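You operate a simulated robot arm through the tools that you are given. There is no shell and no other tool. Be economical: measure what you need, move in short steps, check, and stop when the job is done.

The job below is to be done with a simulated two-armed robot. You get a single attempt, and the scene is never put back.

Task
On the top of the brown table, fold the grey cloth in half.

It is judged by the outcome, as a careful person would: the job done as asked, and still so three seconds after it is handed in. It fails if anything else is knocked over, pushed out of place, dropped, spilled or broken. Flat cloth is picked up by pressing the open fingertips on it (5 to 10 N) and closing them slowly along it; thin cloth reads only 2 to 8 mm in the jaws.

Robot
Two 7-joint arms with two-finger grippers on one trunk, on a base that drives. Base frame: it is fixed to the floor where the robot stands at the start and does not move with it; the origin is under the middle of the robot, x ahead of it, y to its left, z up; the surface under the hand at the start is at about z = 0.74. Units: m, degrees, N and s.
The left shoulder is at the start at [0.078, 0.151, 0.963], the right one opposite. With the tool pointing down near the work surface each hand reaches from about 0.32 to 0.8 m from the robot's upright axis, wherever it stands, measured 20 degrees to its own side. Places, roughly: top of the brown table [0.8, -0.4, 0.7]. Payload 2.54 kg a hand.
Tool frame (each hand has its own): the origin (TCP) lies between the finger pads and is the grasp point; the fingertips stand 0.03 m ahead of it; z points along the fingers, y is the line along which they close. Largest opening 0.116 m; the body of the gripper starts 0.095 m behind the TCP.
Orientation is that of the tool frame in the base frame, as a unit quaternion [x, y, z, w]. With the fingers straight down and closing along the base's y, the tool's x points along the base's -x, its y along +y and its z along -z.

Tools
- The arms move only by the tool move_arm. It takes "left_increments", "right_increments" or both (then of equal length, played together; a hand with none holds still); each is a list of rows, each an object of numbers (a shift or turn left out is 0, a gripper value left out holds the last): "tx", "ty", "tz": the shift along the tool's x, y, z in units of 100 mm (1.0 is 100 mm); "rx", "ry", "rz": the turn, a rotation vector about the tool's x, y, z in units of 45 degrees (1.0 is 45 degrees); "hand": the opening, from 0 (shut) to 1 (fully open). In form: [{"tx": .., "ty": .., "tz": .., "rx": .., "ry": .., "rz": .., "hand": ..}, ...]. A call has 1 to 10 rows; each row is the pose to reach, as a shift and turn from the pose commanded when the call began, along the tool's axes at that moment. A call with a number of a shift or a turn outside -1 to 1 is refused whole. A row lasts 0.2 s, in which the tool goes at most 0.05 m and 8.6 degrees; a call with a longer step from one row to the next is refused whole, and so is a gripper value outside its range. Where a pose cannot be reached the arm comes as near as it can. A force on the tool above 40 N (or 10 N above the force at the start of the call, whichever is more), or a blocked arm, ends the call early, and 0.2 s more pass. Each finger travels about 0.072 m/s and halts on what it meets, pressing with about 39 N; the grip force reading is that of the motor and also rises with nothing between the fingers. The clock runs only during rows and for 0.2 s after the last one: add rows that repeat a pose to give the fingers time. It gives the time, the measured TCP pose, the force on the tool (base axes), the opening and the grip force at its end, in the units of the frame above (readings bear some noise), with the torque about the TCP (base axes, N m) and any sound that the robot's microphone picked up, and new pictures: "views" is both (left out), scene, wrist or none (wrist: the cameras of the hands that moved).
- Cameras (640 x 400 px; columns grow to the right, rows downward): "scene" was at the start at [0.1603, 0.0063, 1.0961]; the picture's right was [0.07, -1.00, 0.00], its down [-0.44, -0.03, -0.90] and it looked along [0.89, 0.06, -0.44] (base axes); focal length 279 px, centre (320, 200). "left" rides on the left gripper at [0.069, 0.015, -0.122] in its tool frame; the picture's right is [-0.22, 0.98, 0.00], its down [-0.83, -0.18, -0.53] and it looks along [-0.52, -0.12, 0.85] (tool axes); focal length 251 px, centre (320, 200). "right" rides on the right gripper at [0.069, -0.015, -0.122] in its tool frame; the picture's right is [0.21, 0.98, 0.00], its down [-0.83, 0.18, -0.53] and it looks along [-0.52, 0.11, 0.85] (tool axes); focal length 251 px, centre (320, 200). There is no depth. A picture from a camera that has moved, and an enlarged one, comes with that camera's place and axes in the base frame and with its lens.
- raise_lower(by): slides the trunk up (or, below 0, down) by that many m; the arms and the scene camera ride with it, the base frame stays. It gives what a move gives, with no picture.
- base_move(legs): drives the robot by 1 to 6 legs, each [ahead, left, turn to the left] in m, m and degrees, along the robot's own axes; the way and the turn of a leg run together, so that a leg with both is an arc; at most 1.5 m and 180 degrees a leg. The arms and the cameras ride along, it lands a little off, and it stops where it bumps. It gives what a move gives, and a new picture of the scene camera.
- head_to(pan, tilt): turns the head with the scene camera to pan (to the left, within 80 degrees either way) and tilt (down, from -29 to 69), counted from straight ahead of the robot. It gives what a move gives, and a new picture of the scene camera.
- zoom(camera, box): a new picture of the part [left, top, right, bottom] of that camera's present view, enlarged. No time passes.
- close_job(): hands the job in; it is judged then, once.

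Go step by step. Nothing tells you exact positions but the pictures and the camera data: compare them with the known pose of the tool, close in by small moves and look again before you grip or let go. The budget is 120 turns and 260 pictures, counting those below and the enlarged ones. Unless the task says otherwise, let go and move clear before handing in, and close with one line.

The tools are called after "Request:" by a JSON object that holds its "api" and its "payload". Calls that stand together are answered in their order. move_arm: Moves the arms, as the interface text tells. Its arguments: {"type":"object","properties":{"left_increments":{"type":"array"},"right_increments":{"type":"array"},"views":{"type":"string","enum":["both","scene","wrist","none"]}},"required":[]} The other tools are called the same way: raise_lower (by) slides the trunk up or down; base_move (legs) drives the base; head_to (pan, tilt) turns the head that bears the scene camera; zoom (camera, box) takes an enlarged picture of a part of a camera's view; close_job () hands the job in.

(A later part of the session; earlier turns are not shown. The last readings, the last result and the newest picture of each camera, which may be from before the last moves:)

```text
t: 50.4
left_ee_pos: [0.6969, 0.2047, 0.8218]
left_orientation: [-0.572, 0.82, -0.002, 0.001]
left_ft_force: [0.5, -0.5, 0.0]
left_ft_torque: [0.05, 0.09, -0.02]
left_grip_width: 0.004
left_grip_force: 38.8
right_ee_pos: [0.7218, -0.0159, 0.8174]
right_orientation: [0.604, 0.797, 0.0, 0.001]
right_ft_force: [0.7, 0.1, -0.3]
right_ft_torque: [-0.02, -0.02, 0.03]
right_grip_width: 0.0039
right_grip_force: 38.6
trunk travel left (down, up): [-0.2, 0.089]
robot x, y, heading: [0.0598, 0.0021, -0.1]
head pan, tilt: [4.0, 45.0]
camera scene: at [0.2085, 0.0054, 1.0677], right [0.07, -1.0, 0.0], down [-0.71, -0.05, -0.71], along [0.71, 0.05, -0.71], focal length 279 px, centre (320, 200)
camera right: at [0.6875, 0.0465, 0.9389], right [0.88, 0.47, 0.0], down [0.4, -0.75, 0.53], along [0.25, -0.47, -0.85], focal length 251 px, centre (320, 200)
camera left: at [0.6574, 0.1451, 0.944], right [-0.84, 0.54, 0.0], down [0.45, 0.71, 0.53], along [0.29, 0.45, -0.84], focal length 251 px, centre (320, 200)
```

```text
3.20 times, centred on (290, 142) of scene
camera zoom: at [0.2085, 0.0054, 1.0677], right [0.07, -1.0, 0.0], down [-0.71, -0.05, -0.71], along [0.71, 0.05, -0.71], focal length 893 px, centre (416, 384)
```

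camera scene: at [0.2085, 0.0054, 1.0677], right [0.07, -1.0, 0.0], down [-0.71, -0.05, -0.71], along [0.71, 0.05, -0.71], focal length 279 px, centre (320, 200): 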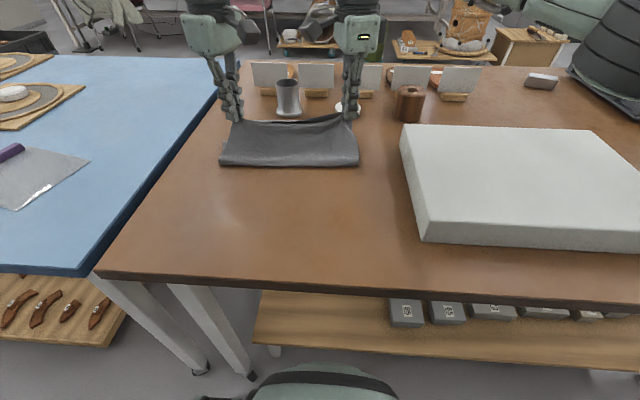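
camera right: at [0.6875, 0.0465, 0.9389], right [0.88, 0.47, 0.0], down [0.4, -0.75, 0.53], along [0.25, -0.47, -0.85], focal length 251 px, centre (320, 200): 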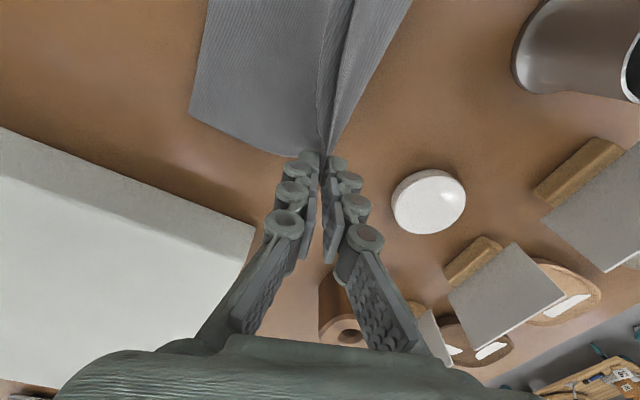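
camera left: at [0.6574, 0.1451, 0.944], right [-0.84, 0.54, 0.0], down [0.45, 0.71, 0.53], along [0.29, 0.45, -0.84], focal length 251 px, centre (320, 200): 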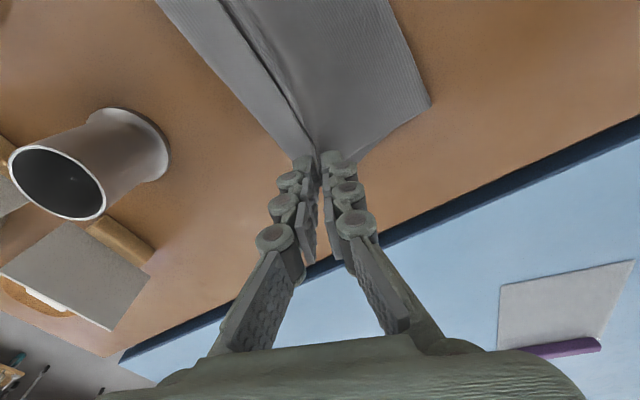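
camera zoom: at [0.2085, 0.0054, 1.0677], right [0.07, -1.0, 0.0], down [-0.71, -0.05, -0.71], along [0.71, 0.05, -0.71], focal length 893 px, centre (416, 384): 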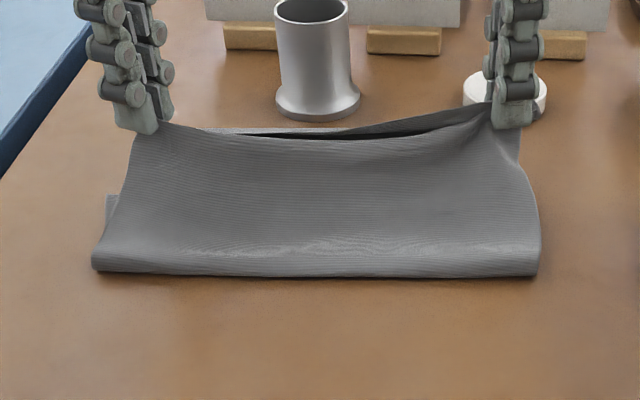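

Only the top layer lifts, but the fold line has crept forward to x ≈ 0.62, while the cloth's middle should be near 0.57. I'll carry the edge back up over the fold so the sheet unrolls.

Request:
{"api": "move_arm", "payload": {"left_increments": [{"tx": 0.03, "ty": 0.15, "tz": -0.15}, {"tx": 0.06, "ty": 0.3, "tz": -0.3}, {"tx": 0.1, "ty": 0.48, "tz": -0.42}, {"tx": 0.14, "ty": 0.68, "tz": -0.5}, {"tx": 0.186, "ty": 0.89, "tz": -0.55}], "right_increments": [{"tx": 0.045, "ty": -0.16, "tz": -0.15}, {"tx": 0.09, "ty": -0.32, "tz": -0.3}, {"tx": 0.14, "ty": -0.52, "tz": -0.43}, {"tx": 0.2, "ty": -0.74, "tz": -0.53}, {"tx": 0.271, "ty": -0.963, "tz": -0.6}], "views": "none"}}

Request:
{"api": "move_arm", "payload": {"left_increments": [{"tx": 0.06, "ty": 0.16}, {"tx": 0.12, "ty": 0.32}, {"tx": 0.171, "ty": 0.47}, {"tx": 0.171, "ty": 0.47}], "right_increments": [{"tx": 0.045, "ty": -0.16}, {"tx": 0.09, "ty": -0.32}, {"tx": 0.136, "ty": -0.48}, {"tx": 0.136, "ty": -0.48}], "views": "both"}}

```text
t: 51.6
left_ee_pos: [0.6048, 0.2167, 0.8764]
left_orientation: [-0.572, 0.82, -0.001, 0.0]
left_ft_force: [-2.0, 1.1, 3.6]
left_ft_torque: [-0.25, -0.02, 0.03]
left_grip_width: 0.0004
left_grip_force: 29.1
right_ee_pos: [0.6213, -0.0167, 0.8786]
right_orientation: [0.603, 0.798, 0.0, 0.001]
right_ft_force: [1.7, 0.6, -0.8]
right_ft_torque: [0.0, -0.04, -0.01]
right_grip_width: 0.0035
right_grip_force: 37.9
trunk travel left (down, up): [-0.2, 0.089]
robot x, y, heading: [0.0595, 0.0018, -0.3]
head pan, tilt: [4.0, 45.0]
```

```text
t: 52.6
left_ee_pos: [0.5554, 0.217, 0.8732]
left_orientation: [-0.572, 0.82, 0.0, 0.0]
left_ft_force: [1.2, 0.1, 1.7]
left_ft_torque: [0.06, 0.1, 0.02]
left_grip_width: 0.0025
left_grip_force: 36.0
right_ee_pos: [0.5711, -0.0152, 0.8787]
right_orientation: [0.604, 0.797, 0.0, 0.0]
right_ft_force: [0.8, 2.5, 0.9]
right_ft_torque: [0.04, -0.12, 0.0]
right_grip_width: 0.0036
right_grip_force: 38.2
trunk travel left (down, up): [-0.2, 0.089]
robot x, y, heading: [0.0567, -0.002, -0.2]
head pan, tilt: [4.0, 45.0]
camera scene: at [0.2086, 0.0055, 1.0676], right [0.07, -1.0, 0.0], down [-0.71, -0.05, -0.71], along [0.71, 0.05, -0.71], focal length 279 px, centre (320, 200)
camera right: at [0.5384, 0.0464, 0.9993], right [0.88, 0.47, 0.0], down [0.4, -0.75, 0.53], along [0.25, -0.47, -0.85], focal length 251 px, centre (320, 200)
camera left: at [0.5168, 0.157, 0.9966], right [-0.84, 0.54, 0.0], down [0.45, 0.71, 0.53], along [0.29, 0.45, -0.85], focal length 251 px, centre (320, 200)
```

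scene: 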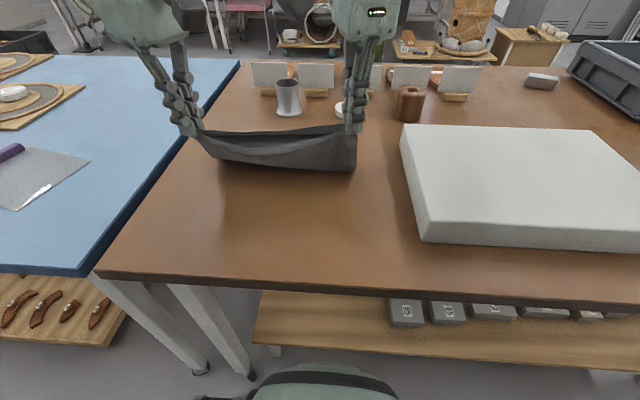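
right: 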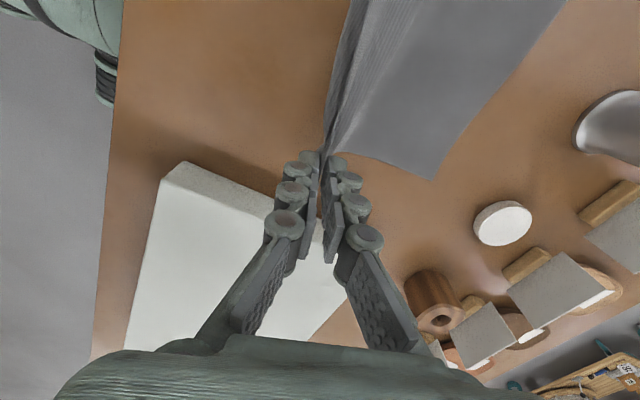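
left: 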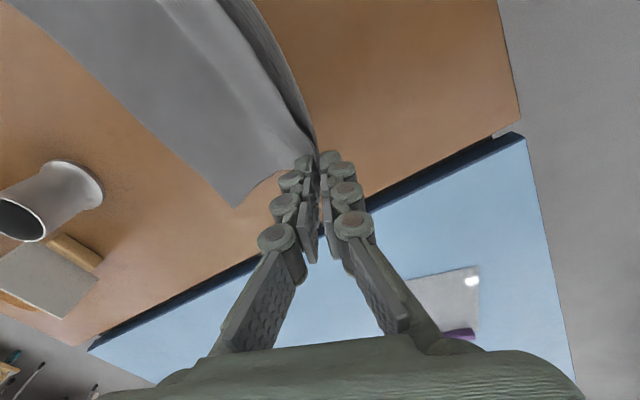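

The bottom far corners are at (0.70, 0.244) and (0.715, -0.012). I'll lower the hands here so the slack lies down around x ≈ 0.57 before arcing forward again, shifting both 1 cm left to line up the sides.

Request:
{"api": "move_arm", "payload": {"left_increments": [{"tx": -0.04, "ty": 0.07, "tz": 0.1}, {"tx": -0.079, "ty": 0.135, "tz": 0.22}, {"tx": -0.079, "ty": 0.135, "tz": 0.34}, {"tx": -0.079, "ty": 0.135, "tz": 0.45}, {"tx": -0.079, "ty": 0.135, "tz": 0.45}], "right_increments": [{"tx": 0.07, "ty": -0.03, "tz": 0.12}, {"tx": 0.143, "ty": -0.064, "tz": 0.25}, {"tx": 0.143, "ty": -0.064, "tz": 0.38}, {"tx": 0.143, "ty": -0.064, "tz": 0.5}, {"tx": 0.143, "ty": -0.064, "tz": 0.5}], "views": "scene"}}

Request:
{"api": "zoom", "payload": {"camera": "scene", "box": [170, 80, 390, 220]}}

```text
t: 53.8
left_ee_pos: [0.5455, 0.2303, 0.8291]
left_orientation: [-0.572, 0.82, -0.001, 0.001]
left_ft_force: [1.2, -1.2, -1.6]
left_ft_torque: [-0.01, -0.04, 0.01]
left_grip_width: 0.0049
left_grip_force: 31.6
right_ee_pos: [0.5619, -0.0039, 0.8278]
right_orientation: [0.604, 0.797, 0.0, 0.0]
right_ft_force: [-0.3, -1.1, -1.1]
right_ft_torque: [0.01, -0.1, 0.01]
right_grip_width: 0.0037
right_grip_force: 37.3
trunk travel left (down, up): [-0.2, 0.089]
robot x, y, heading: [0.0568, -0.0066, 0.2]
head pan, tilt: [4.0, 45.0]
camera scene: at [0.2085, 0.0054, 1.0677], right [0.07, -1.0, 0.0], down [-0.71, -0.05, -0.71], along [0.71, 0.05, -0.71], focal length 279 px, centre (320, 200)
```

scene: 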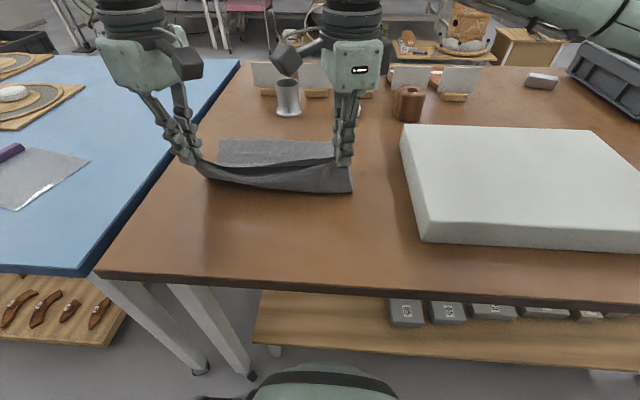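

```text
2.86 times, centred on (280, 150) of scene
camera zoom: at [0.2085, 0.0054, 1.0677], right [0.07, -1.0, 0.0], down [-0.71, -0.05, -0.71], along [0.71, 0.05, -0.71], focal length 797 px, centre (434, 343)
```

zoom: 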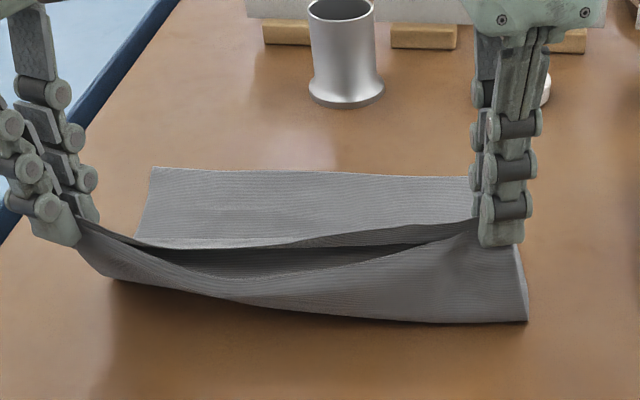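

The slack lies well now, with the fold at x ≈ 0.56–0.58 and the sheet hanging evenly. I'll arc forward at low height toward the far edge.

Request:
{"api": "move_arm", "payload": {"left_increments": [{"tx": -0.068, "ty": -0.188, "tz": -0.12}, {"tx": -0.154, "ty": -0.423, "tz": -0.2}, {"tx": -0.239, "ty": -0.658, "tz": -0.2}, {"tx": -0.308, "ty": -0.846, "tz": -0.13}, {"tx": -0.342, "ty": -0.94, "tz": -0.05}], "right_increments": [{"tx": -0.054, "ty": 0.193, "tz": -0.12}, {"tx": -0.122, "ty": 0.433, "tz": -0.2}, {"tx": -0.19, "ty": 0.674, "tz": -0.2}, {"tx": -0.244, "ty": 0.867, "tz": -0.13}, {"tx": -0.271, "ty": 0.963, "tz": -0.05}], "views": "both"}}

```text
t: 55.0
left_ee_pos: [0.6469, 0.229, 0.8343]
left_orientation: [-0.572, 0.821, -0.001, 0.002]
left_ft_force: [0.9, 0.0, -2.1]
left_ft_torque: [0.02, 0.08, -0.03]
left_grip_width: 0.0043
left_grip_force: 36.8
right_ee_pos: [0.6622, -0.0047, 0.8346]
right_orientation: [0.603, 0.798, 0.0, 0.0]
right_ft_force: [-0.1, 0.2, -8.0]
right_ft_torque: [0.05, -0.06, -0.04]
right_grip_width: 0.0
right_grip_force: 26.6
trunk travel left (down, up): [-0.2, 0.089]
robot x, y, heading: [0.0598, 0.0012, -0.0]
head pan, tilt: [4.0, 45.0]
camera scene: at [0.2086, 0.0054, 1.0677], right [0.07, -1.0, 0.0], down [-0.71, -0.05, -0.71], along [0.71, 0.05, -0.71], focal length 279 px, centre (320, 200)
camera right: at [0.6285, 0.0576, 0.9544], right [0.88, 0.47, 0.0], down [0.4, -0.75, 0.53], along [0.25, -0.47, -0.85], focal length 251 px, centre (320, 200)
camera left: at [0.6081, 0.1693, 0.9581], right [-0.84, 0.54, 0.0], down [0.45, 0.71, 0.53], along [0.29, 0.45, -0.84], focal length 251 px, centre (320, 200)
```

scene: 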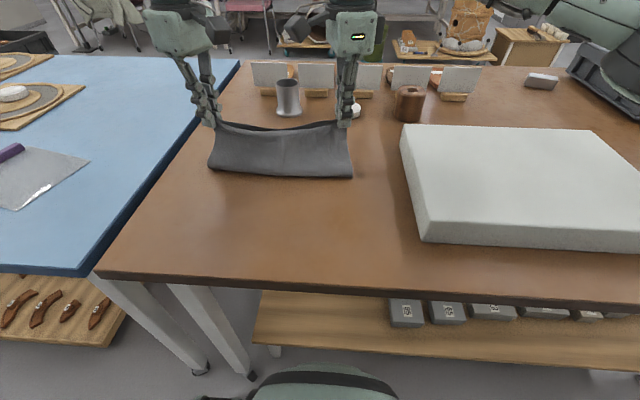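
right: 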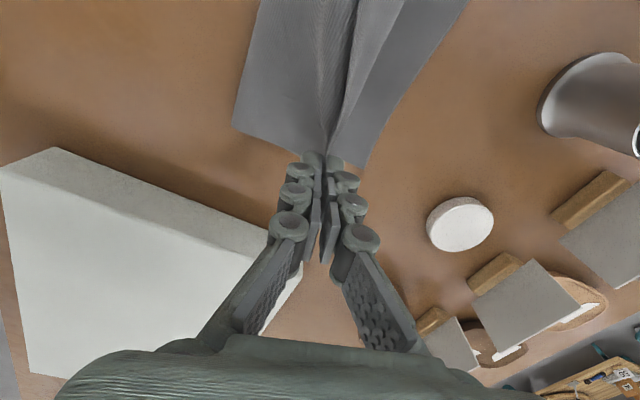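
left: 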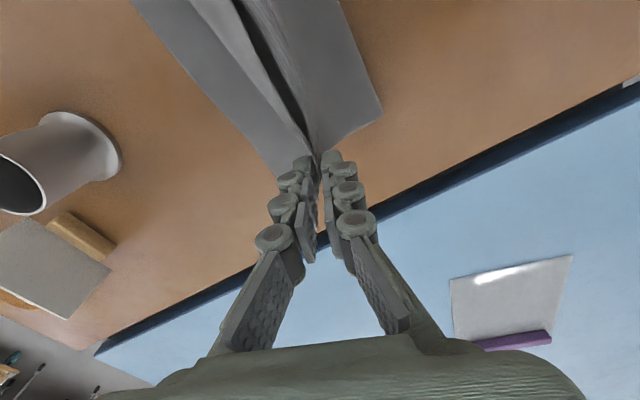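

The fold is near x ≈ 0.59 and everything is aligned. I'll lower onto the far edge.

Request:
{"api": "move_arm", "payload": {"left_increments": [{"tx": -0.034, "ty": -0.094, "tz": 0.15}, {"tx": -0.068, "ty": -0.19, "tz": 0.3}, {"tx": -0.103, "ty": -0.28, "tz": 0.45}, {"tx": -0.116, "ty": -0.32, "tz": 0.57}, {"tx": -0.116, "ty": -0.32, "tz": 0.62}], "right_increments": [{"tx": -0.027, "ty": 0.096, "tz": 0.15}, {"tx": -0.054, "ty": 0.19, "tz": 0.3}, {"tx": -0.08, "ty": 0.28, "tz": 0.45}, {"tx": -0.09, "ty": 0.32, "tz": 0.57}, {"tx": -0.09, "ty": 0.32, "tz": 0.62}], "views": "both"}}

```text
t: 56.2
left_ee_pos: [0.6801, 0.2289, 0.7722]
left_orientation: [-0.572, 0.82, -0.001, 0.001]
left_ft_force: [0.7, -0.9, -1.6]
left_ft_torque: [0.04, 0.05, -0.02]
left_grip_width: 0.0045
left_grip_force: 37.7
right_ee_pos: [0.6948, -0.0039, 0.7729]
right_orientation: [0.603, 0.797, 0.001, 0.0]
right_ft_force: [0.1, 0.0, -0.1]
right_ft_torque: [-0.01, 0.03, 0.03]
right_grip_width: 0.0049
right_grip_force: 30.7
trunk travel left (down, up): [-0.2, 0.089]
robot x, y, heading: [0.0577, -0.0012, 0.1]
head pan, tilt: [4.0, 45.0]
camera scene: at [0.2082, 0.0054, 1.0678], right [0.07, -1.0, 0.0], down [-0.71, -0.05, -0.71], along [0.71, 0.05, -0.71], focal length 279 px, centre (320, 200)
camera right: at [0.6608, 0.0585, 0.894], right [0.88, 0.47, 0.0], down [0.4, -0.75, 0.53], along [0.25, -0.47, -0.85], focal length 251 px, centre (320, 200)
camera left: at [0.6415, 0.1697, 0.896], right [-0.84, 0.54, 0.0], down [0.45, 0.71, 0.54], along [0.29, 0.45, -0.84], focal length 251 px, centre (320, 200)
```

scene: 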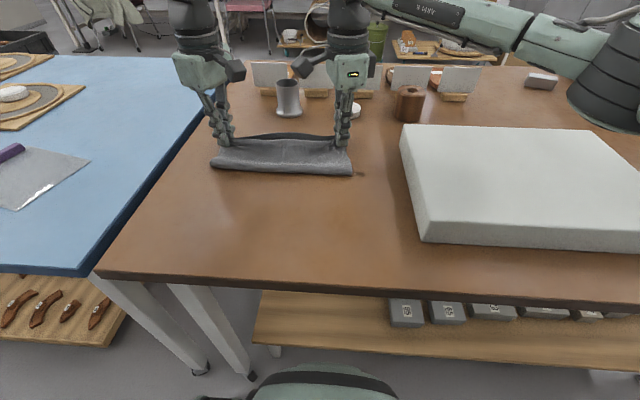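
right: 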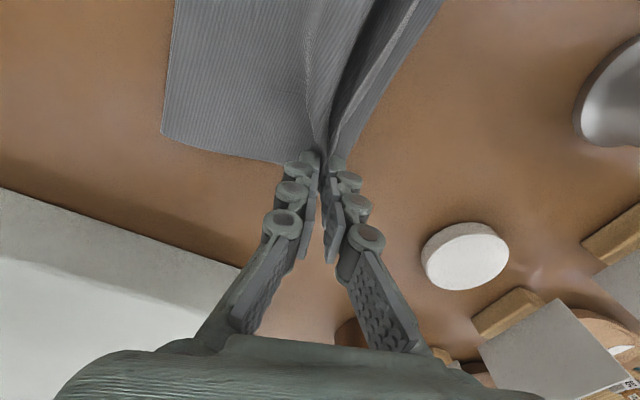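
left: 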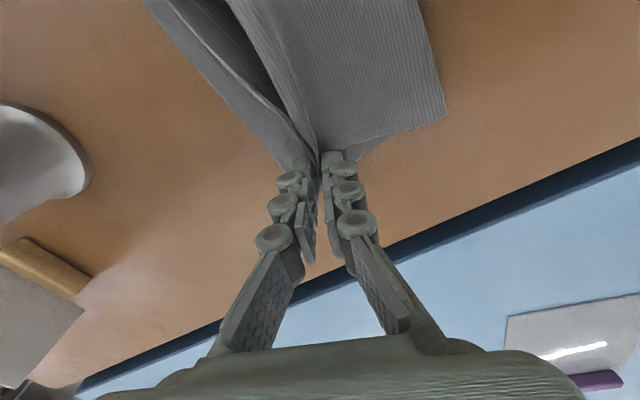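

The edges line up well. I'll pull back 8 mm to allow for the pleat opening outward, then release and lift straight up.

Request:
{"api": "move_arm", "payload": {"left_increments": [{"tx": 0.027, "ty": 0.075}, {"tx": 0.027, "ty": 0.075, "hand": 0.08}, {"tx": 0.027, "ty": 0.075, "hand": 0.16}, {"tx": 0.027, "ty": 0.075, "hand": 0.22}, {"tx": 0.027, "ty": 0.075, "tz": -0.1}, {"tx": 0.027, "ty": 0.075, "tz": -0.3}, {"tx": 0.027, "ty": 0.075, "tz": -0.6}, {"tx": 0.027, "ty": 0.075, "tz": -1.0}], "right_increments": [{"tx": 0.022, "ty": -0.077}, {"tx": 0.022, "ty": -0.077, "hand": 0.08}, {"tx": 0.022, "ty": -0.077, "hand": 0.16}, {"tx": 0.022, "ty": -0.077, "hand": 0.22}, {"tx": 0.022, "ty": -0.077, "tz": -0.1}, {"tx": 0.022, "ty": -0.077, "tz": -0.3}, {"tx": 0.022, "ty": -0.077, "tz": -0.6}, {"tx": 0.022, "ty": -0.077, "tz": -1.0}], "views": "both"}}

Request:
{"api": "zoom", "payload": {"camera": "scene", "box": [190, 80, 390, 205]}}

```text
t: 58.0
left_ee_pos: [0.6719, 0.2311, 0.8735]
left_orientation: [-0.572, 0.82, -0.001, 0.001]
left_ft_force: [-0.7, -0.1, 0.5]
left_ft_torque: [-0.02, 0.02, 0.01]
left_grip_width: 0.0257
left_grip_force: 0.0
right_ee_pos: [0.6876, -0.003, 0.8749]
right_orientation: [0.603, 0.798, 0.0, 0.001]
right_ft_force: [-0.8, 0.2, -0.7]
right_ft_torque: [0.01, -0.02, -0.02]
right_grip_width: 0.0252
right_grip_force: 0.0
trunk travel left (down, up): [-0.2, 0.089]
robot x, y, heading: [0.0572, 0.0002, 0.0]
head pan, tilt: [4.0, 45.0]
camera scene: at [0.2081, 0.0055, 1.0677], right [0.07, -1.0, 0.0], down [-0.7, -0.05, -0.71], along [0.71, 0.05, -0.71], focal length 279 px, centre (320, 200)
camera right: at [0.6535, 0.0595, 0.9952], right [0.88, 0.47, 0.0], down [0.4, -0.75, 0.53], along [0.25, -0.47, -0.85], focal length 251 px, centre (320, 200)
camera left: at [0.6333, 0.1712, 0.9956], right [-0.84, 0.54, 0.0], down [0.45, 0.71, 0.53], along [0.29, 0.45, -0.85], focal length 251 px, centre (320, 200)
```

scene: 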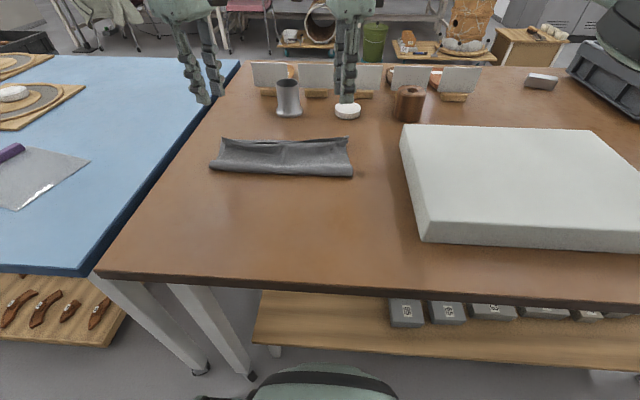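
right: 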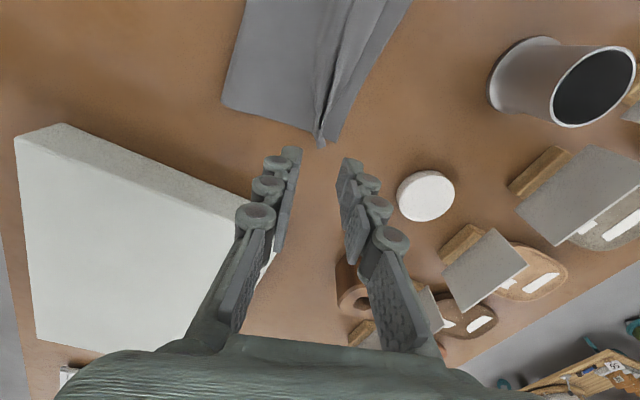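
left: 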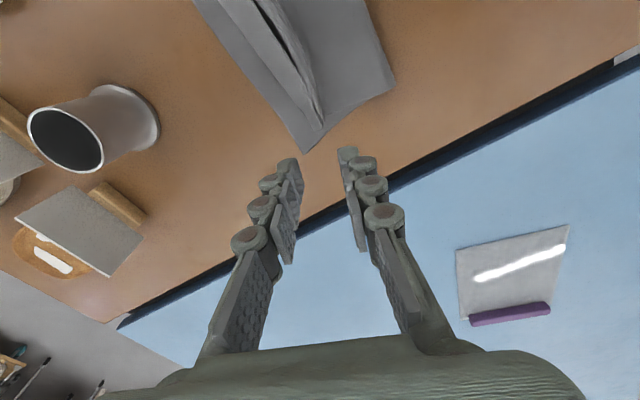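

```text
3.20 times, centred on (290, 142) of scene
camera zoom: at [0.2081, 0.0055, 1.0677], right [0.07, -1.0, 0.0], down [-0.7, -0.05, -0.71], along [0.71, 0.05, -0.71], focal length 893 px, centre (416, 384)
```

zoom: 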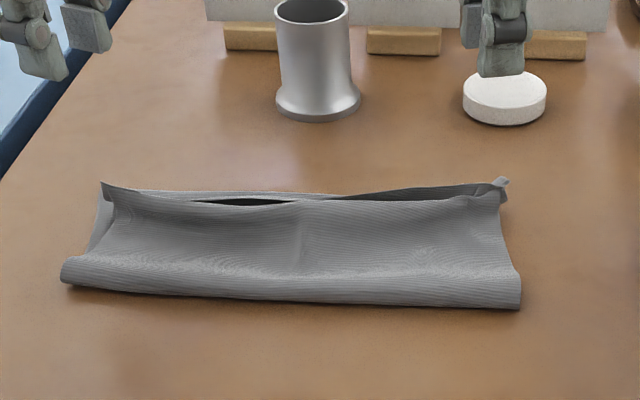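

The edges now line up, but a raised ridge remains along the top layer's far edge. I'll look closer before smoothing it.

Request:
{"api": "zoom", "payload": {"camera": "right", "box": [210, 0, 430, 160]}}

Request:
{"api": "zoom", "payload": {"camera": "left", "box": [180, 0, 400, 160]}}

```text
2.50 times, centred on (320, 80) of right
camera zoom: at [0.6535, 0.0595, 0.9952], right [0.88, 0.47, 0.0], down [0.4, -0.75, 0.53], along [0.25, -0.47, -0.85], focal length 629 px, centre (320, 500)
```

zoom: 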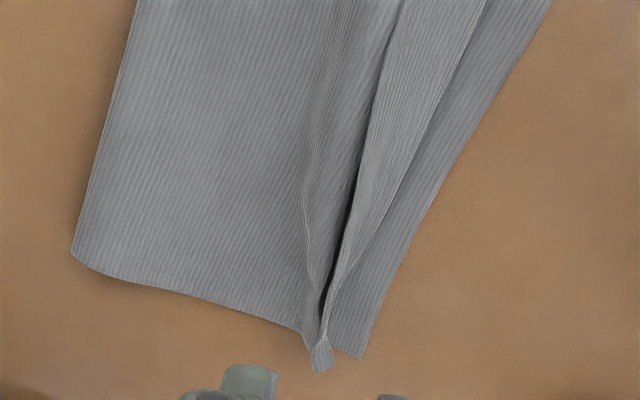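

```text
2.50 times, centred on (290, 80) of left
camera zoom: at [0.6333, 0.1712, 0.9956], right [-0.84, 0.54, 0.0], down [0.45, 0.71, 0.53], along [0.29, 0.45, -0.85], focal length 629 px, centre (395, 500)
```

zoom: 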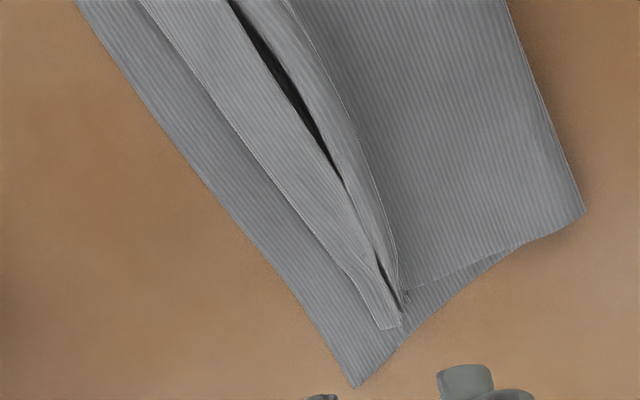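

The top edge now lies 1.5–2 cm short of the bottom edge, and the slack is in the ridge. Pressing closed fingertips on the outer flap and sliding it outward should flatten the ridge and line up the edges, so I'll position for that.

Request:
{"api": "move_arm", "payload": {"left_increments": [{"tx": 0.2, "hand": 0.0}, {"tx": 0.379, "ty": -0.01, "tz": 0.2}, {"tx": 0.379, "ty": -0.01, "tz": 0.5}, {"tx": 0.379, "ty": -0.01, "tz": 0.83}, {"tx": 0.379, "ty": -0.01, "tz": 0.83}], "right_increments": [{"tx": 0.17, "ty": 0.1, "hand": 0.0}, {"tx": 0.332, "ty": 0.222, "tz": 0.2}, {"tx": 0.332, "ty": 0.222, "tz": 0.5}, {"tx": 0.332, "ty": 0.222, "tz": 0.85}, {"tx": 0.332, "ty": 0.222, "tz": 0.85}], "views": "wrist"}}

```text
t: 59.2
left_ee_pos: [0.6612, 0.1924, 0.789]
left_orientation: [-0.572, 0.82, 0.0, 0.001]
left_ft_force: [0.1, -0.1, 0.5]
left_ft_torque: [-0.01, 0.0, -0.01]
left_grip_width: 0.0
left_grip_force: 28.5
right_ee_pos: [0.6991, 0.0332, 0.7862]
right_orientation: [0.603, 0.798, -0.001, 0.0]
right_ft_force: [0.2, 0.0, -0.4]
right_ft_torque: [-0.03, 0.03, 0.0]
right_grip_width: 0.0
right_grip_force: 28.8
trunk travel left (down, up): [-0.2, 0.089]
robot x, y, heading: [0.0587, -0.0038, 0.2]
head pan, tilt: [4.0, 45.0]
camera right: at [0.6659, 0.0957, 0.9068], right [0.88, 0.47, 0.0], down [0.4, -0.75, 0.53], along [0.25, -0.47, -0.85], focal length 251 px, centre (320, 200)
camera left: at [0.622, 0.1334, 0.9119], right [-0.84, 0.54, 0.0], down [0.45, 0.71, 0.53], along [0.29, 0.45, -0.85], focal length 251 px, centre (320, 200)
```

right: 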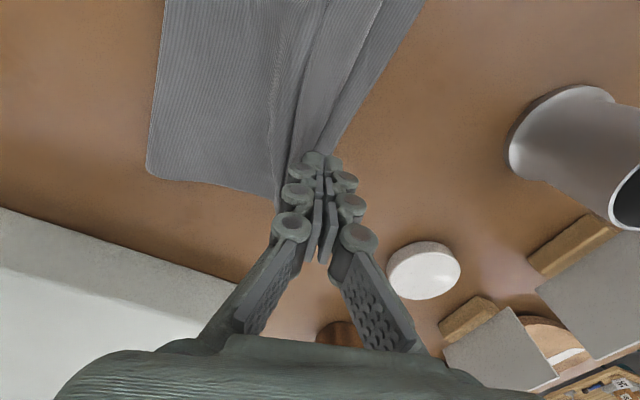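
left: 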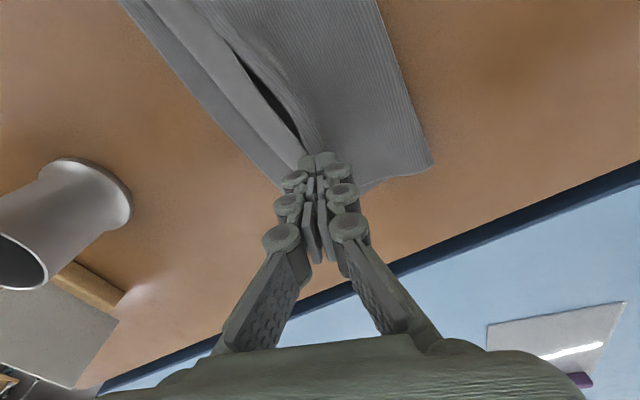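

The landing points need small corrections, so I'll shift the left 11 mm outward and the right 7 mm inward, then press lightly.

Request:
{"api": "move_arm", "payload": {"left_increments": [{"tx": -0.038, "ty": -0.103}, {"tx": -0.038, "ty": -0.103, "tz": 0.1}, {"tx": -0.038, "ty": -0.103, "tz": 0.15}, {"tx": -0.038, "ty": -0.103, "tz": 0.18}, {"tx": -0.038, "ty": -0.103, "tz": 0.19}], "right_increments": [{"tx": 0.019, "ty": -0.067}, {"tx": 0.019, "ty": -0.067, "tz": 0.1}, {"tx": 0.019, "ty": -0.067, "tz": 0.13}, {"tx": 0.019, "ty": -0.067, "tz": 0.155}, {"tx": 0.019, "ty": -0.067, "tz": 0.165}], "views": "wrist"}}

```text
t: 60.4
left_ee_pos: [0.6721, 0.1936, 0.7696]
left_orientation: [-0.572, 0.82, -0.001, 0.001]
left_ft_force: [0.8, 0.6, 1.6]
left_ft_torque: [-0.01, -0.01, 0.02]
left_grip_width: 0.0002
left_grip_force: 28.7
right_ee_pos: [0.6927, 0.0333, 0.7699]
right_orientation: [0.604, 0.797, 0.0, 0.001]
right_ft_force: [0.2, 0.5, 0.2]
right_ft_torque: [-0.01, -0.01, 0.0]
right_grip_width: 0.0
right_grip_force: 28.8
trunk travel left (down, up): [-0.2, 0.089]
robot x, y, heading: [0.0553, 0.0009, -0.1]
head pan, tilt: [4.0, 45.0]
camera right: at [0.6594, 0.0963, 0.8899], right [0.88, 0.47, 0.0], down [0.4, -0.75, 0.53], along [0.25, -0.47, -0.85], focal length 251 px, centre (320, 200)
camera left: at [0.6329, 0.1337, 0.8932], right [-0.84, 0.54, 0.0], down [0.45, 0.71, 0.53], along [0.29, 0.45, -0.84], focal length 251 px, centre (320, 200)
```

right: 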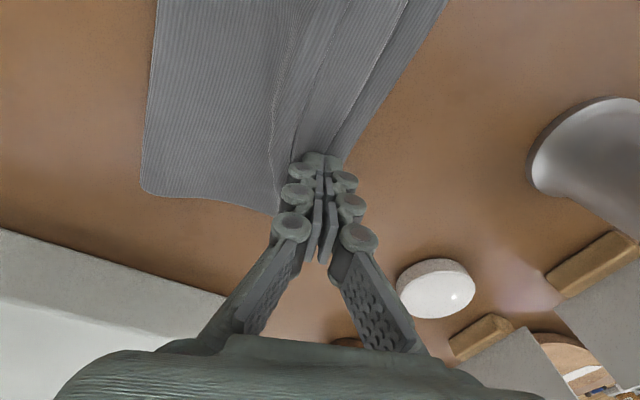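
left: 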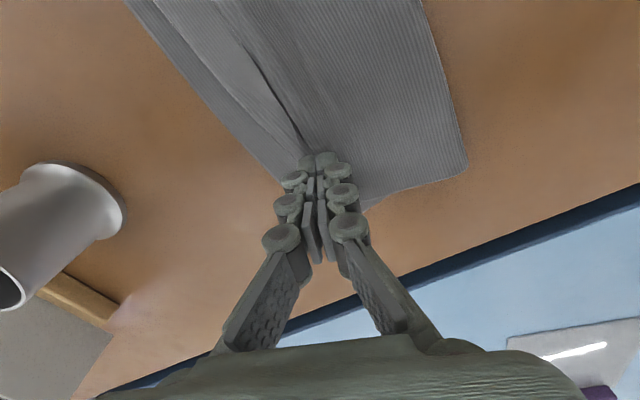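

Both fingertips are on the flap. I'll press a little more, slide outward 2 cm, and lift.

Request:
{"api": "move_arm", "payload": {"left_increments": [{"tz": 0.012}, {"tz": 0.014, "tx": -0.017, "ty": -0.047}, {"tz": 0.014, "tx": -0.034, "ty": -0.094}, {"tz": 0.014, "tx": -0.051, "ty": -0.141}, {"tz": 0.014, "tx": -0.068, "ty": -0.188}, {"tz": -0.1, "tx": -0.068, "ty": -0.188}, {"tz": -0.4, "tx": -0.068, "ty": -0.188}, {"tz": -0.8, "tx": -0.068, "ty": -0.188}], "right_increments": [{"tz": 0.015}, {"tz": 0.02, "tx": -0.014, "ty": 0.048}, {"tz": 0.02, "tx": -0.027, "ty": 0.096}, {"tz": 0.02, "tx": -0.041, "ty": 0.145}, {"tz": 0.02, "tx": -0.054, "ty": 0.193}, {"tz": -0.1, "tx": -0.054, "ty": 0.193}, {"tz": -0.4, "tx": -0.054, "ty": 0.193}, {"tz": -0.8, "tx": -0.054, "ty": 0.193}], "views": "both"}}

Request:
{"api": "zoom", "payload": {"camera": "scene", "box": [190, 80, 390, 205]}}

```text
t: 62.2
left_ee_pos: [0.6913, 0.1919, 0.8506]
left_orientation: [-0.573, 0.82, 0.0, 0.0]
left_ft_force: [-0.5, -0.4, 0.3]
left_ft_torque: [0.01, 0.02, 0.0]
left_grip_width: 0.0
left_grip_force: 28.6
left hand out of reach, approached as far as the arm can: row 5
right_ee_pos: [0.7146, 0.0364, 0.8503]
right_orientation: [0.604, 0.797, 0.001, 0.0]
right_ft_force: [-0.1, 0.7, -0.7]
right_ft_torque: [0.0, -0.03, 0.01]
right_grip_width: 0.0
right_grip_force: 28.9
trunk travel left (down, up): [-0.2, 0.089]
robot x, y, heading: [0.0598, -0.0028, 0.0]
head pan, tilt: [4.0, 45.0]
camera scene: at [0.2083, 0.0054, 1.0676], right [0.07, -1.0, 0.0], down [-0.71, -0.05, -0.71], along [0.71, 0.05, -0.71], focal length 279 px, centre (320, 200)
camera right: at [0.6799, 0.0968, 0.9713], right [0.88, 0.47, 0.0], down [0.4, -0.75, 0.53], along [0.25, -0.47, -0.85], focal length 251 px, centre (320, 200)
camera left: at [0.6527, 0.1325, 0.9729], right [-0.84, 0.54, 0.0], down [0.45, 0.71, 0.53], along [0.29, 0.45, -0.85], focal length 251 px, centre (320, 200)
```

scene: 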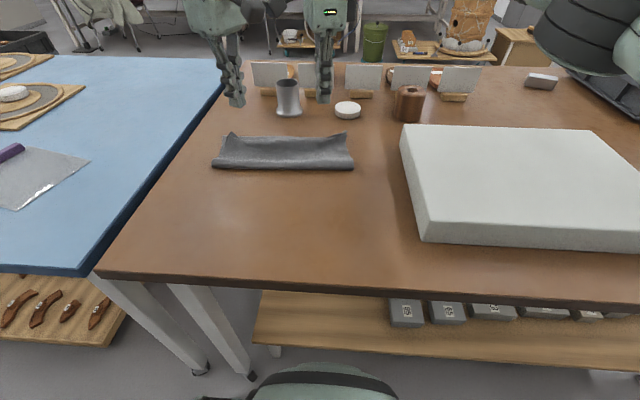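
right: 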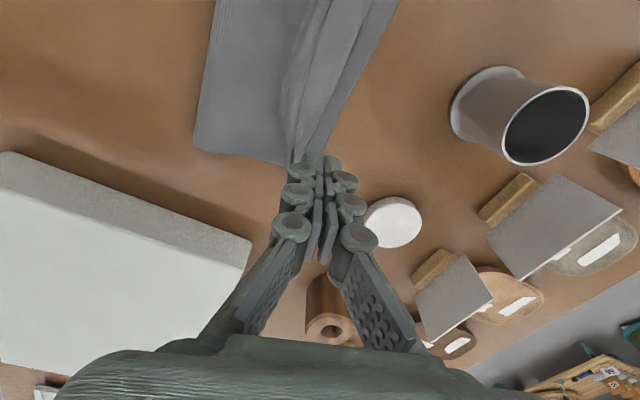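
left: 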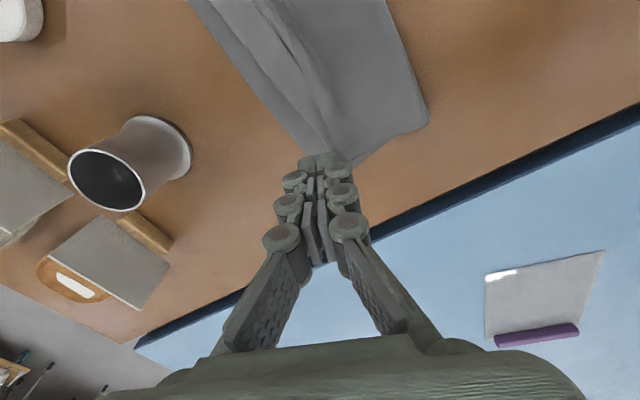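

```text
3.20 times, centred on (290, 142) of scene
camera zoom: at [0.2083, 0.0054, 1.0676], right [0.07, -1.0, 0.0], down [-0.71, -0.05, -0.71], along [0.71, 0.05, -0.71], focal length 893 px, centre (416, 384)
```

zoom: 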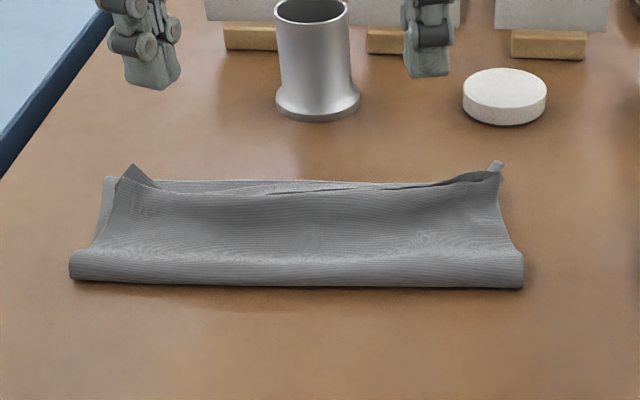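

The ridge is mostly flattened and the far edges align better, leaving two small upturned corners. I'll look closer at those.

Request:
{"api": "zoom", "payload": {"camera": "right", "box": [180, 0, 420, 170]}}

Request:
{"api": "zoom", "payload": {"camera": "left", "box": [190, 0, 440, 180]}}

```text
2.35 times, centred on (300, 85) of right
camera zoom: at [0.6799, 0.0968, 0.9713], right [0.88, 0.47, 0.0], down [0.4, -0.75, 0.53], along [0.25, -0.47, -0.85], focal length 592 px, centre (367, 471)
```

zoom: 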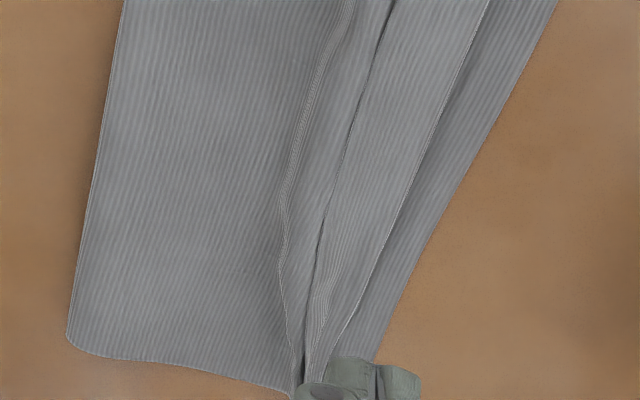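

```text
2.22 times, centred on (315, 90) of left
camera zoom: at [0.6527, 0.1325, 0.9729], right [-0.84, 0.54, 0.0], down [0.45, 0.71, 0.53], along [0.29, 0.45, -0.85], focal length 559 px, centre (331, 444)
```

zoom: 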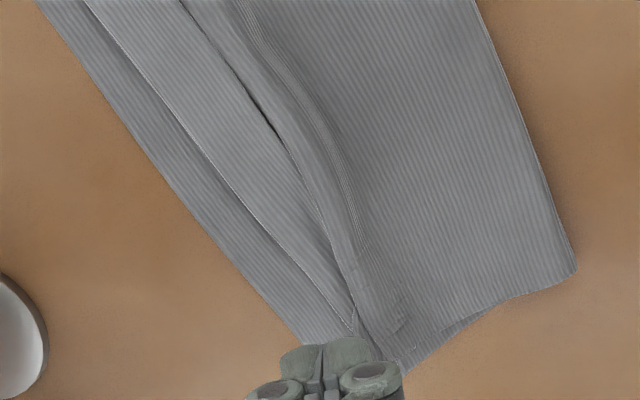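

The pleat is still there and the flap is about 1.6 cm short, because the whole cloth slid along with the drag. I'll pin the cloth with the left hand near the fold and drag only the flap with the right.

Request:
{"api": "move_arm", "payload": {"left_increments": [{"tx": -0.05, "ty": 0.26, "tz": 0.1}, {"tx": -0.106, "ty": 0.528, "tz": 0.3}, {"tx": -0.106, "ty": 0.528, "tz": 0.6}, {"tx": -0.106, "ty": 0.528, "tz": 0.78}, {"tx": -0.106, "ty": 0.528, "tz": 0.815}, {"tx": -0.106, "ty": 0.528, "tz": 0.83}], "right_increments": [{"tx": 0.05, "ty": -0.1, "tz": 0.1}, {"tx": 0.098, "ty": -0.197, "tz": 0.3}, {"tx": 0.098, "ty": -0.197, "tz": 0.5}, {"tx": 0.098, "ty": -0.197, "tz": 0.7}, {"tx": 0.098, "ty": -0.197, "tz": 0.77}, {"tx": 0.098, "ty": -0.197, "tz": 0.79}], "views": "wrist"}}

```text
t: 63.6
left_ee_pos: [0.6443, 0.2224, 0.7685]
left_orientation: [-0.572, 0.82, -0.002, 0.002]
left_ft_force: [0.6, 2.7, 11.1]
left_ft_torque: [0.1, 0.05, -0.01]
left_grip_width: 0.0
left_grip_force: 28.6
right_ee_pos: [0.6898, 0.0389, 0.7725]
right_orientation: [0.603, 0.798, 0.0, 0.001]
right_ft_force: [-0.9, 0.0, -0.1]
right_ft_torque: [-0.01, 0.0, 0.01]
right_grip_width: 0.0
right_grip_force: 28.9
trunk travel left (down, up): [-0.2, 0.089]
robot x, y, heading: [0.0598, 0.0021, 0.3]
head pan, tilt: [4.0, 45.0]
camera right: at [0.6567, 0.1007, 0.8918], right [0.88, 0.47, 0.0], down [0.4, -0.75, 0.53], along [0.25, -0.47, -0.85], focal length 251 px, centre (320, 200)
camera left: at [0.6057, 0.1617, 0.8916], right [-0.84, 0.54, -0.01], down [0.45, 0.71, 0.54], along [0.29, 0.45, -0.84], focal length 251 px, centre (320, 200)
```

right: 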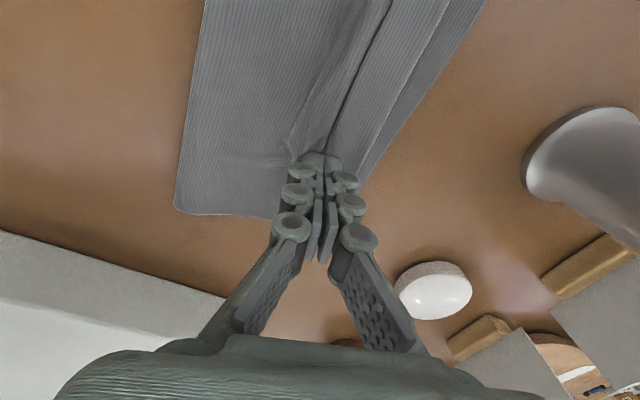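
left: 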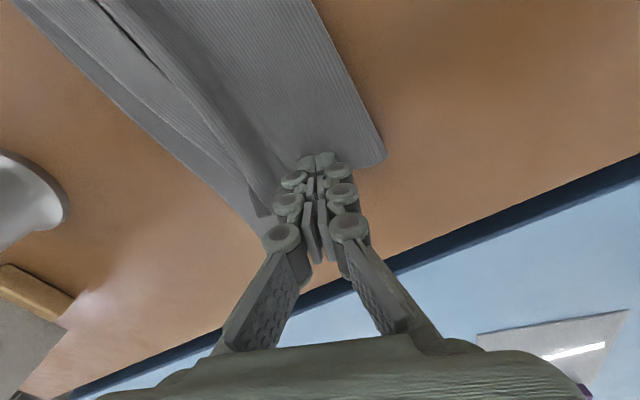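

The left pins with 11 N. The right sits on the crease, so I'll shift it 8 mm onto the flap, press, drag 1.8 cm outward and lift.

Request:
{"api": "move_arm", "payload": {"right_increments": [{"tx": -0.022, "ty": 0.077, "tz": -0.05}, {"tx": -0.022, "ty": 0.077, "tz": 0.02}, {"tx": -0.022, "ty": 0.077, "tz": 0.037}, {"tx": -0.035, "ty": 0.125, "tz": 0.04}, {"tx": -0.05, "ty": 0.175, "tz": 0.042}, {"tx": -0.06, "ty": 0.22, "tz": 0.044}, {"tx": -0.07, "ty": 0.25, "tz": 0.044}, {"tx": -0.07, "ty": 0.25, "tz": -0.1}, {"tx": -0.07, "ty": 0.25, "tz": -0.4}], "views": "both"}}

```text
t: 65.6
left_ee_pos: [0.644, 0.2212, 0.7688]
left_orientation: [-0.572, 0.82, -0.001, 0.002]
left_ft_force: [2.4, 2.3, 23.7]
left_ft_torque: [0.11, -0.03, -0.01]
left_grip_width: 0.0
left_grip_force: 28.4
right_ee_pos: [0.715, 0.038, 0.8106]
right_orientation: [0.603, 0.798, 0.001, 0.001]
right_ft_force: [0.5, 0.1, 0.1]
right_ft_torque: [0.02, 0.04, -0.04]
right_grip_width: 0.0
right_grip_force: 28.2
trunk travel left (down, up): [-0.2, 0.089]
robot x, y, heading: [0.0591, 0.0016, 0.1]
head pan, tilt: [4.0, 45.0]
camera scene: at [0.2071, 0.0049, 1.068], right [0.07, -1.0, 0.0], down [-0.7, -0.05, -0.71], along [0.71, 0.05, -0.71], focal length 279 px, centre (320, 200)
camera right: at [0.6819, 0.1001, 0.9314], right [0.88, 0.47, 0.0], down [0.4, -0.75, 0.53], along [0.25, -0.47, -0.85], focal length 251 px, centre (320, 200)
```

scene: 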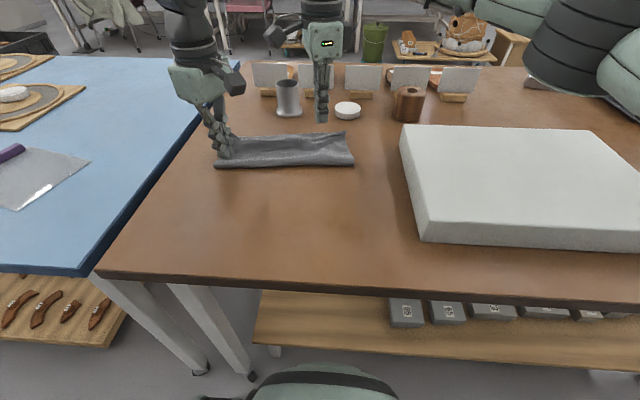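
right: 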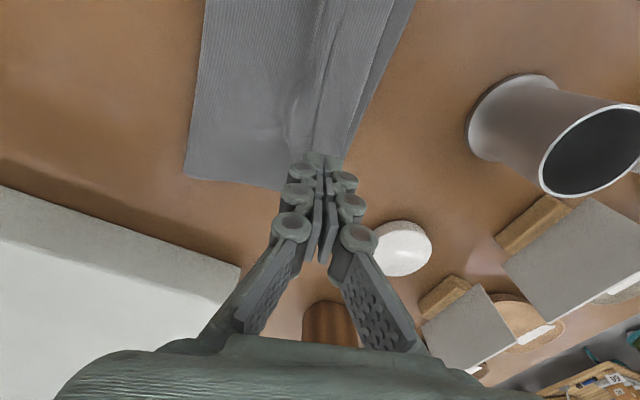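

That worked: the flap on the right now nearly meets the bottom edge and the ridge is smaller. I'll swap roles, with the right pinning and the left dragging its side.

Request:
{"api": "move_arm", "payload": {"left_increments": [{"tz": -0.2}, {"tz": -0.4, "tx": 0.08, "ty": -0.23}, {"tz": -0.4, "tx": 0.161, "ty": -0.463}, {"tz": -0.3, "tx": 0.161, "ty": -0.463}, {"tz": -0.15, "tx": 0.161, "ty": -0.463}, {"tz": -0.06, "tx": 0.161, "ty": -0.463}], "right_increments": [{"tz": -0.1, "tx": -0.09, "ty": -0.28}, {"tz": 0.0, "tx": -0.182, "ty": -0.571}, {"tz": 0.2, "tx": -0.182, "ty": -0.571}, {"tz": 0.35, "tx": -0.182, "ty": -0.571}, {"tz": 0.41, "tx": -0.182, "ty": -0.571}, {"tz": 0.435, "tx": -0.182, "ty": -0.571}], "views": "wrist"}}

```text
t: 67.0
left_ee_pos: [0.683, 0.1905, 0.7735]
left_orientation: [-0.572, 0.82, -0.001, 0.001]
left_ft_force: [0.5, -0.4, 0.8]
left_ft_torque: [0.01, 0.01, -0.02]
left_grip_width: 0.0001
left_grip_force: 28.6
right_ee_pos: [0.6667, 0.0075, 0.7684]
right_orientation: [0.603, 0.798, 0.001, 0.001]
right_ft_force: [0.0, 0.0, 5.8]
right_ft_torque: [-0.02, 0.0, 0.02]
right_grip_width: 0.0002
right_grip_force: 28.6
trunk travel left (down, up): [-0.2, 0.089]
robot x, y, heading: [0.059, 0.0018, 0.1]
head pan, tilt: [4.0, 45.0]
camera right: at [0.6335, 0.0692, 0.8889], right [0.88, 0.47, 0.0], down [0.4, -0.75, 0.53], along [0.25, -0.47, -0.85], focal length 251 px, centre (320, 200)
camera left: at [0.6439, 0.131, 0.8967], right [-0.84, 0.54, 0.0], down [0.45, 0.71, 0.53], along [0.29, 0.45, -0.84], focal length 251 px, centre (320, 200)
```

right: 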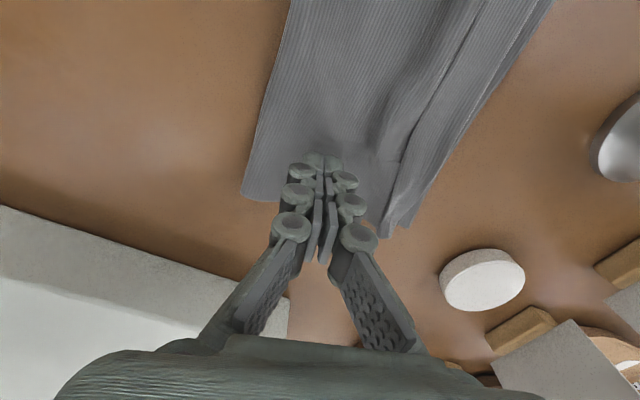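
left: 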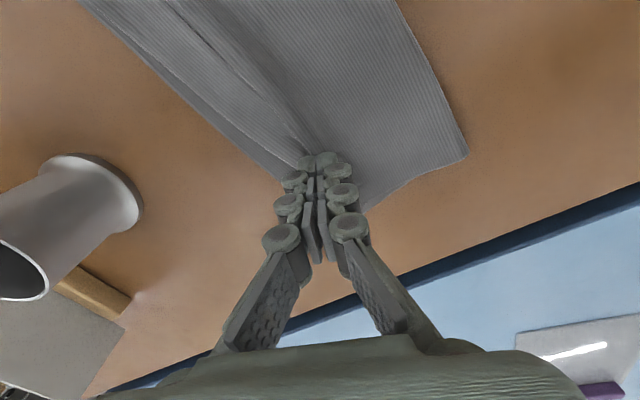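

The right pins and the left sits at the flap/crease boundary. I'll press and drag the left outward as far as it reaches, then lift.

Request:
{"api": "move_arm", "payload": {"left_increments": [{"tx": -0.014, "ty": -0.038, "tz": 0.0}, {"tx": -0.014, "ty": -0.038, "tz": 0.035}, {"tx": -0.014, "ty": -0.038, "tz": 0.05}, {"tx": -0.025, "ty": -0.07, "tz": 0.052}, {"tx": -0.036, "ty": -0.1, "tz": 0.052}, {"tx": -0.048, "ty": -0.132, "tz": 0.052}, {"tx": -0.055, "ty": -0.15, "tz": 0.052}, {"tx": -0.055, "ty": -0.15, "tz": -0.1}, {"tx": -0.055, "ty": -0.15, "tz": -0.4}], "views": "wrist"}}

Request:
{"api": "zoom", "payload": {"camera": "scene", "box": [190, 80, 390, 205]}}

```text
t: 69.0
left_ee_pos: [0.6954, 0.1951, 0.8156]
left_orientation: [-0.572, 0.82, -0.002, 0.002]
left_ft_force: [0.9, -0.4, -0.2]
left_ft_torque: [0.01, -0.01, -0.02]
left_grip_width: 0.0
left_grip_force: 28.9
left hand out of reach, approached as far as the arm can: row 4, 5, 6, 7, 8, 9
right_ee_pos: [0.6653, 0.0077, 0.7684]
right_orientation: [0.603, 0.798, 0.003, 0.001]
right_ft_force: [0.5, 1.0, 17.5]
right_ft_torque: [0.02, -0.01, -0.01]
right_grip_width: 0.0
right_grip_force: 28.6
trunk travel left (down, up): [-0.2, 0.089]
robot x, y, heading: [0.0599, 0.0013, 0.1]
head pan, tilt: [4.0, 45.0]
camera left: at [0.6553, 0.1351, 0.9372], right [-0.84, 0.54, -0.01], down [0.45, 0.71, 0.54], along [0.29, 0.45, -0.84], focal length 251 px, centre (320, 200)
```

left: 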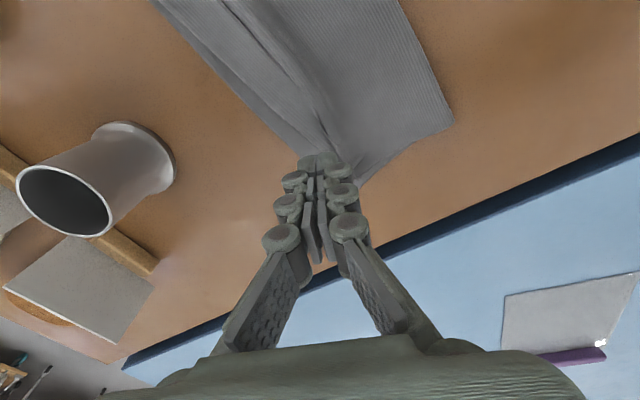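

```text
3.20 times, centred on (290, 142) of scene
camera zoom: at [0.2075, 0.0055, 1.0679], right [0.07, -1.0, 0.0], down [-0.7, -0.05, -0.71], along [0.71, 0.05, -0.71], focal length 893 px, centre (416, 384)
```

zoom: 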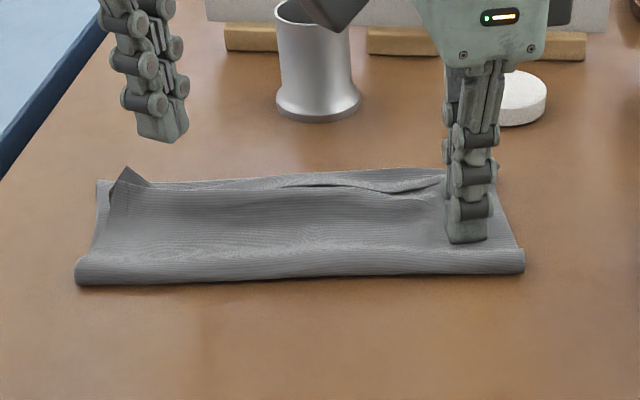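

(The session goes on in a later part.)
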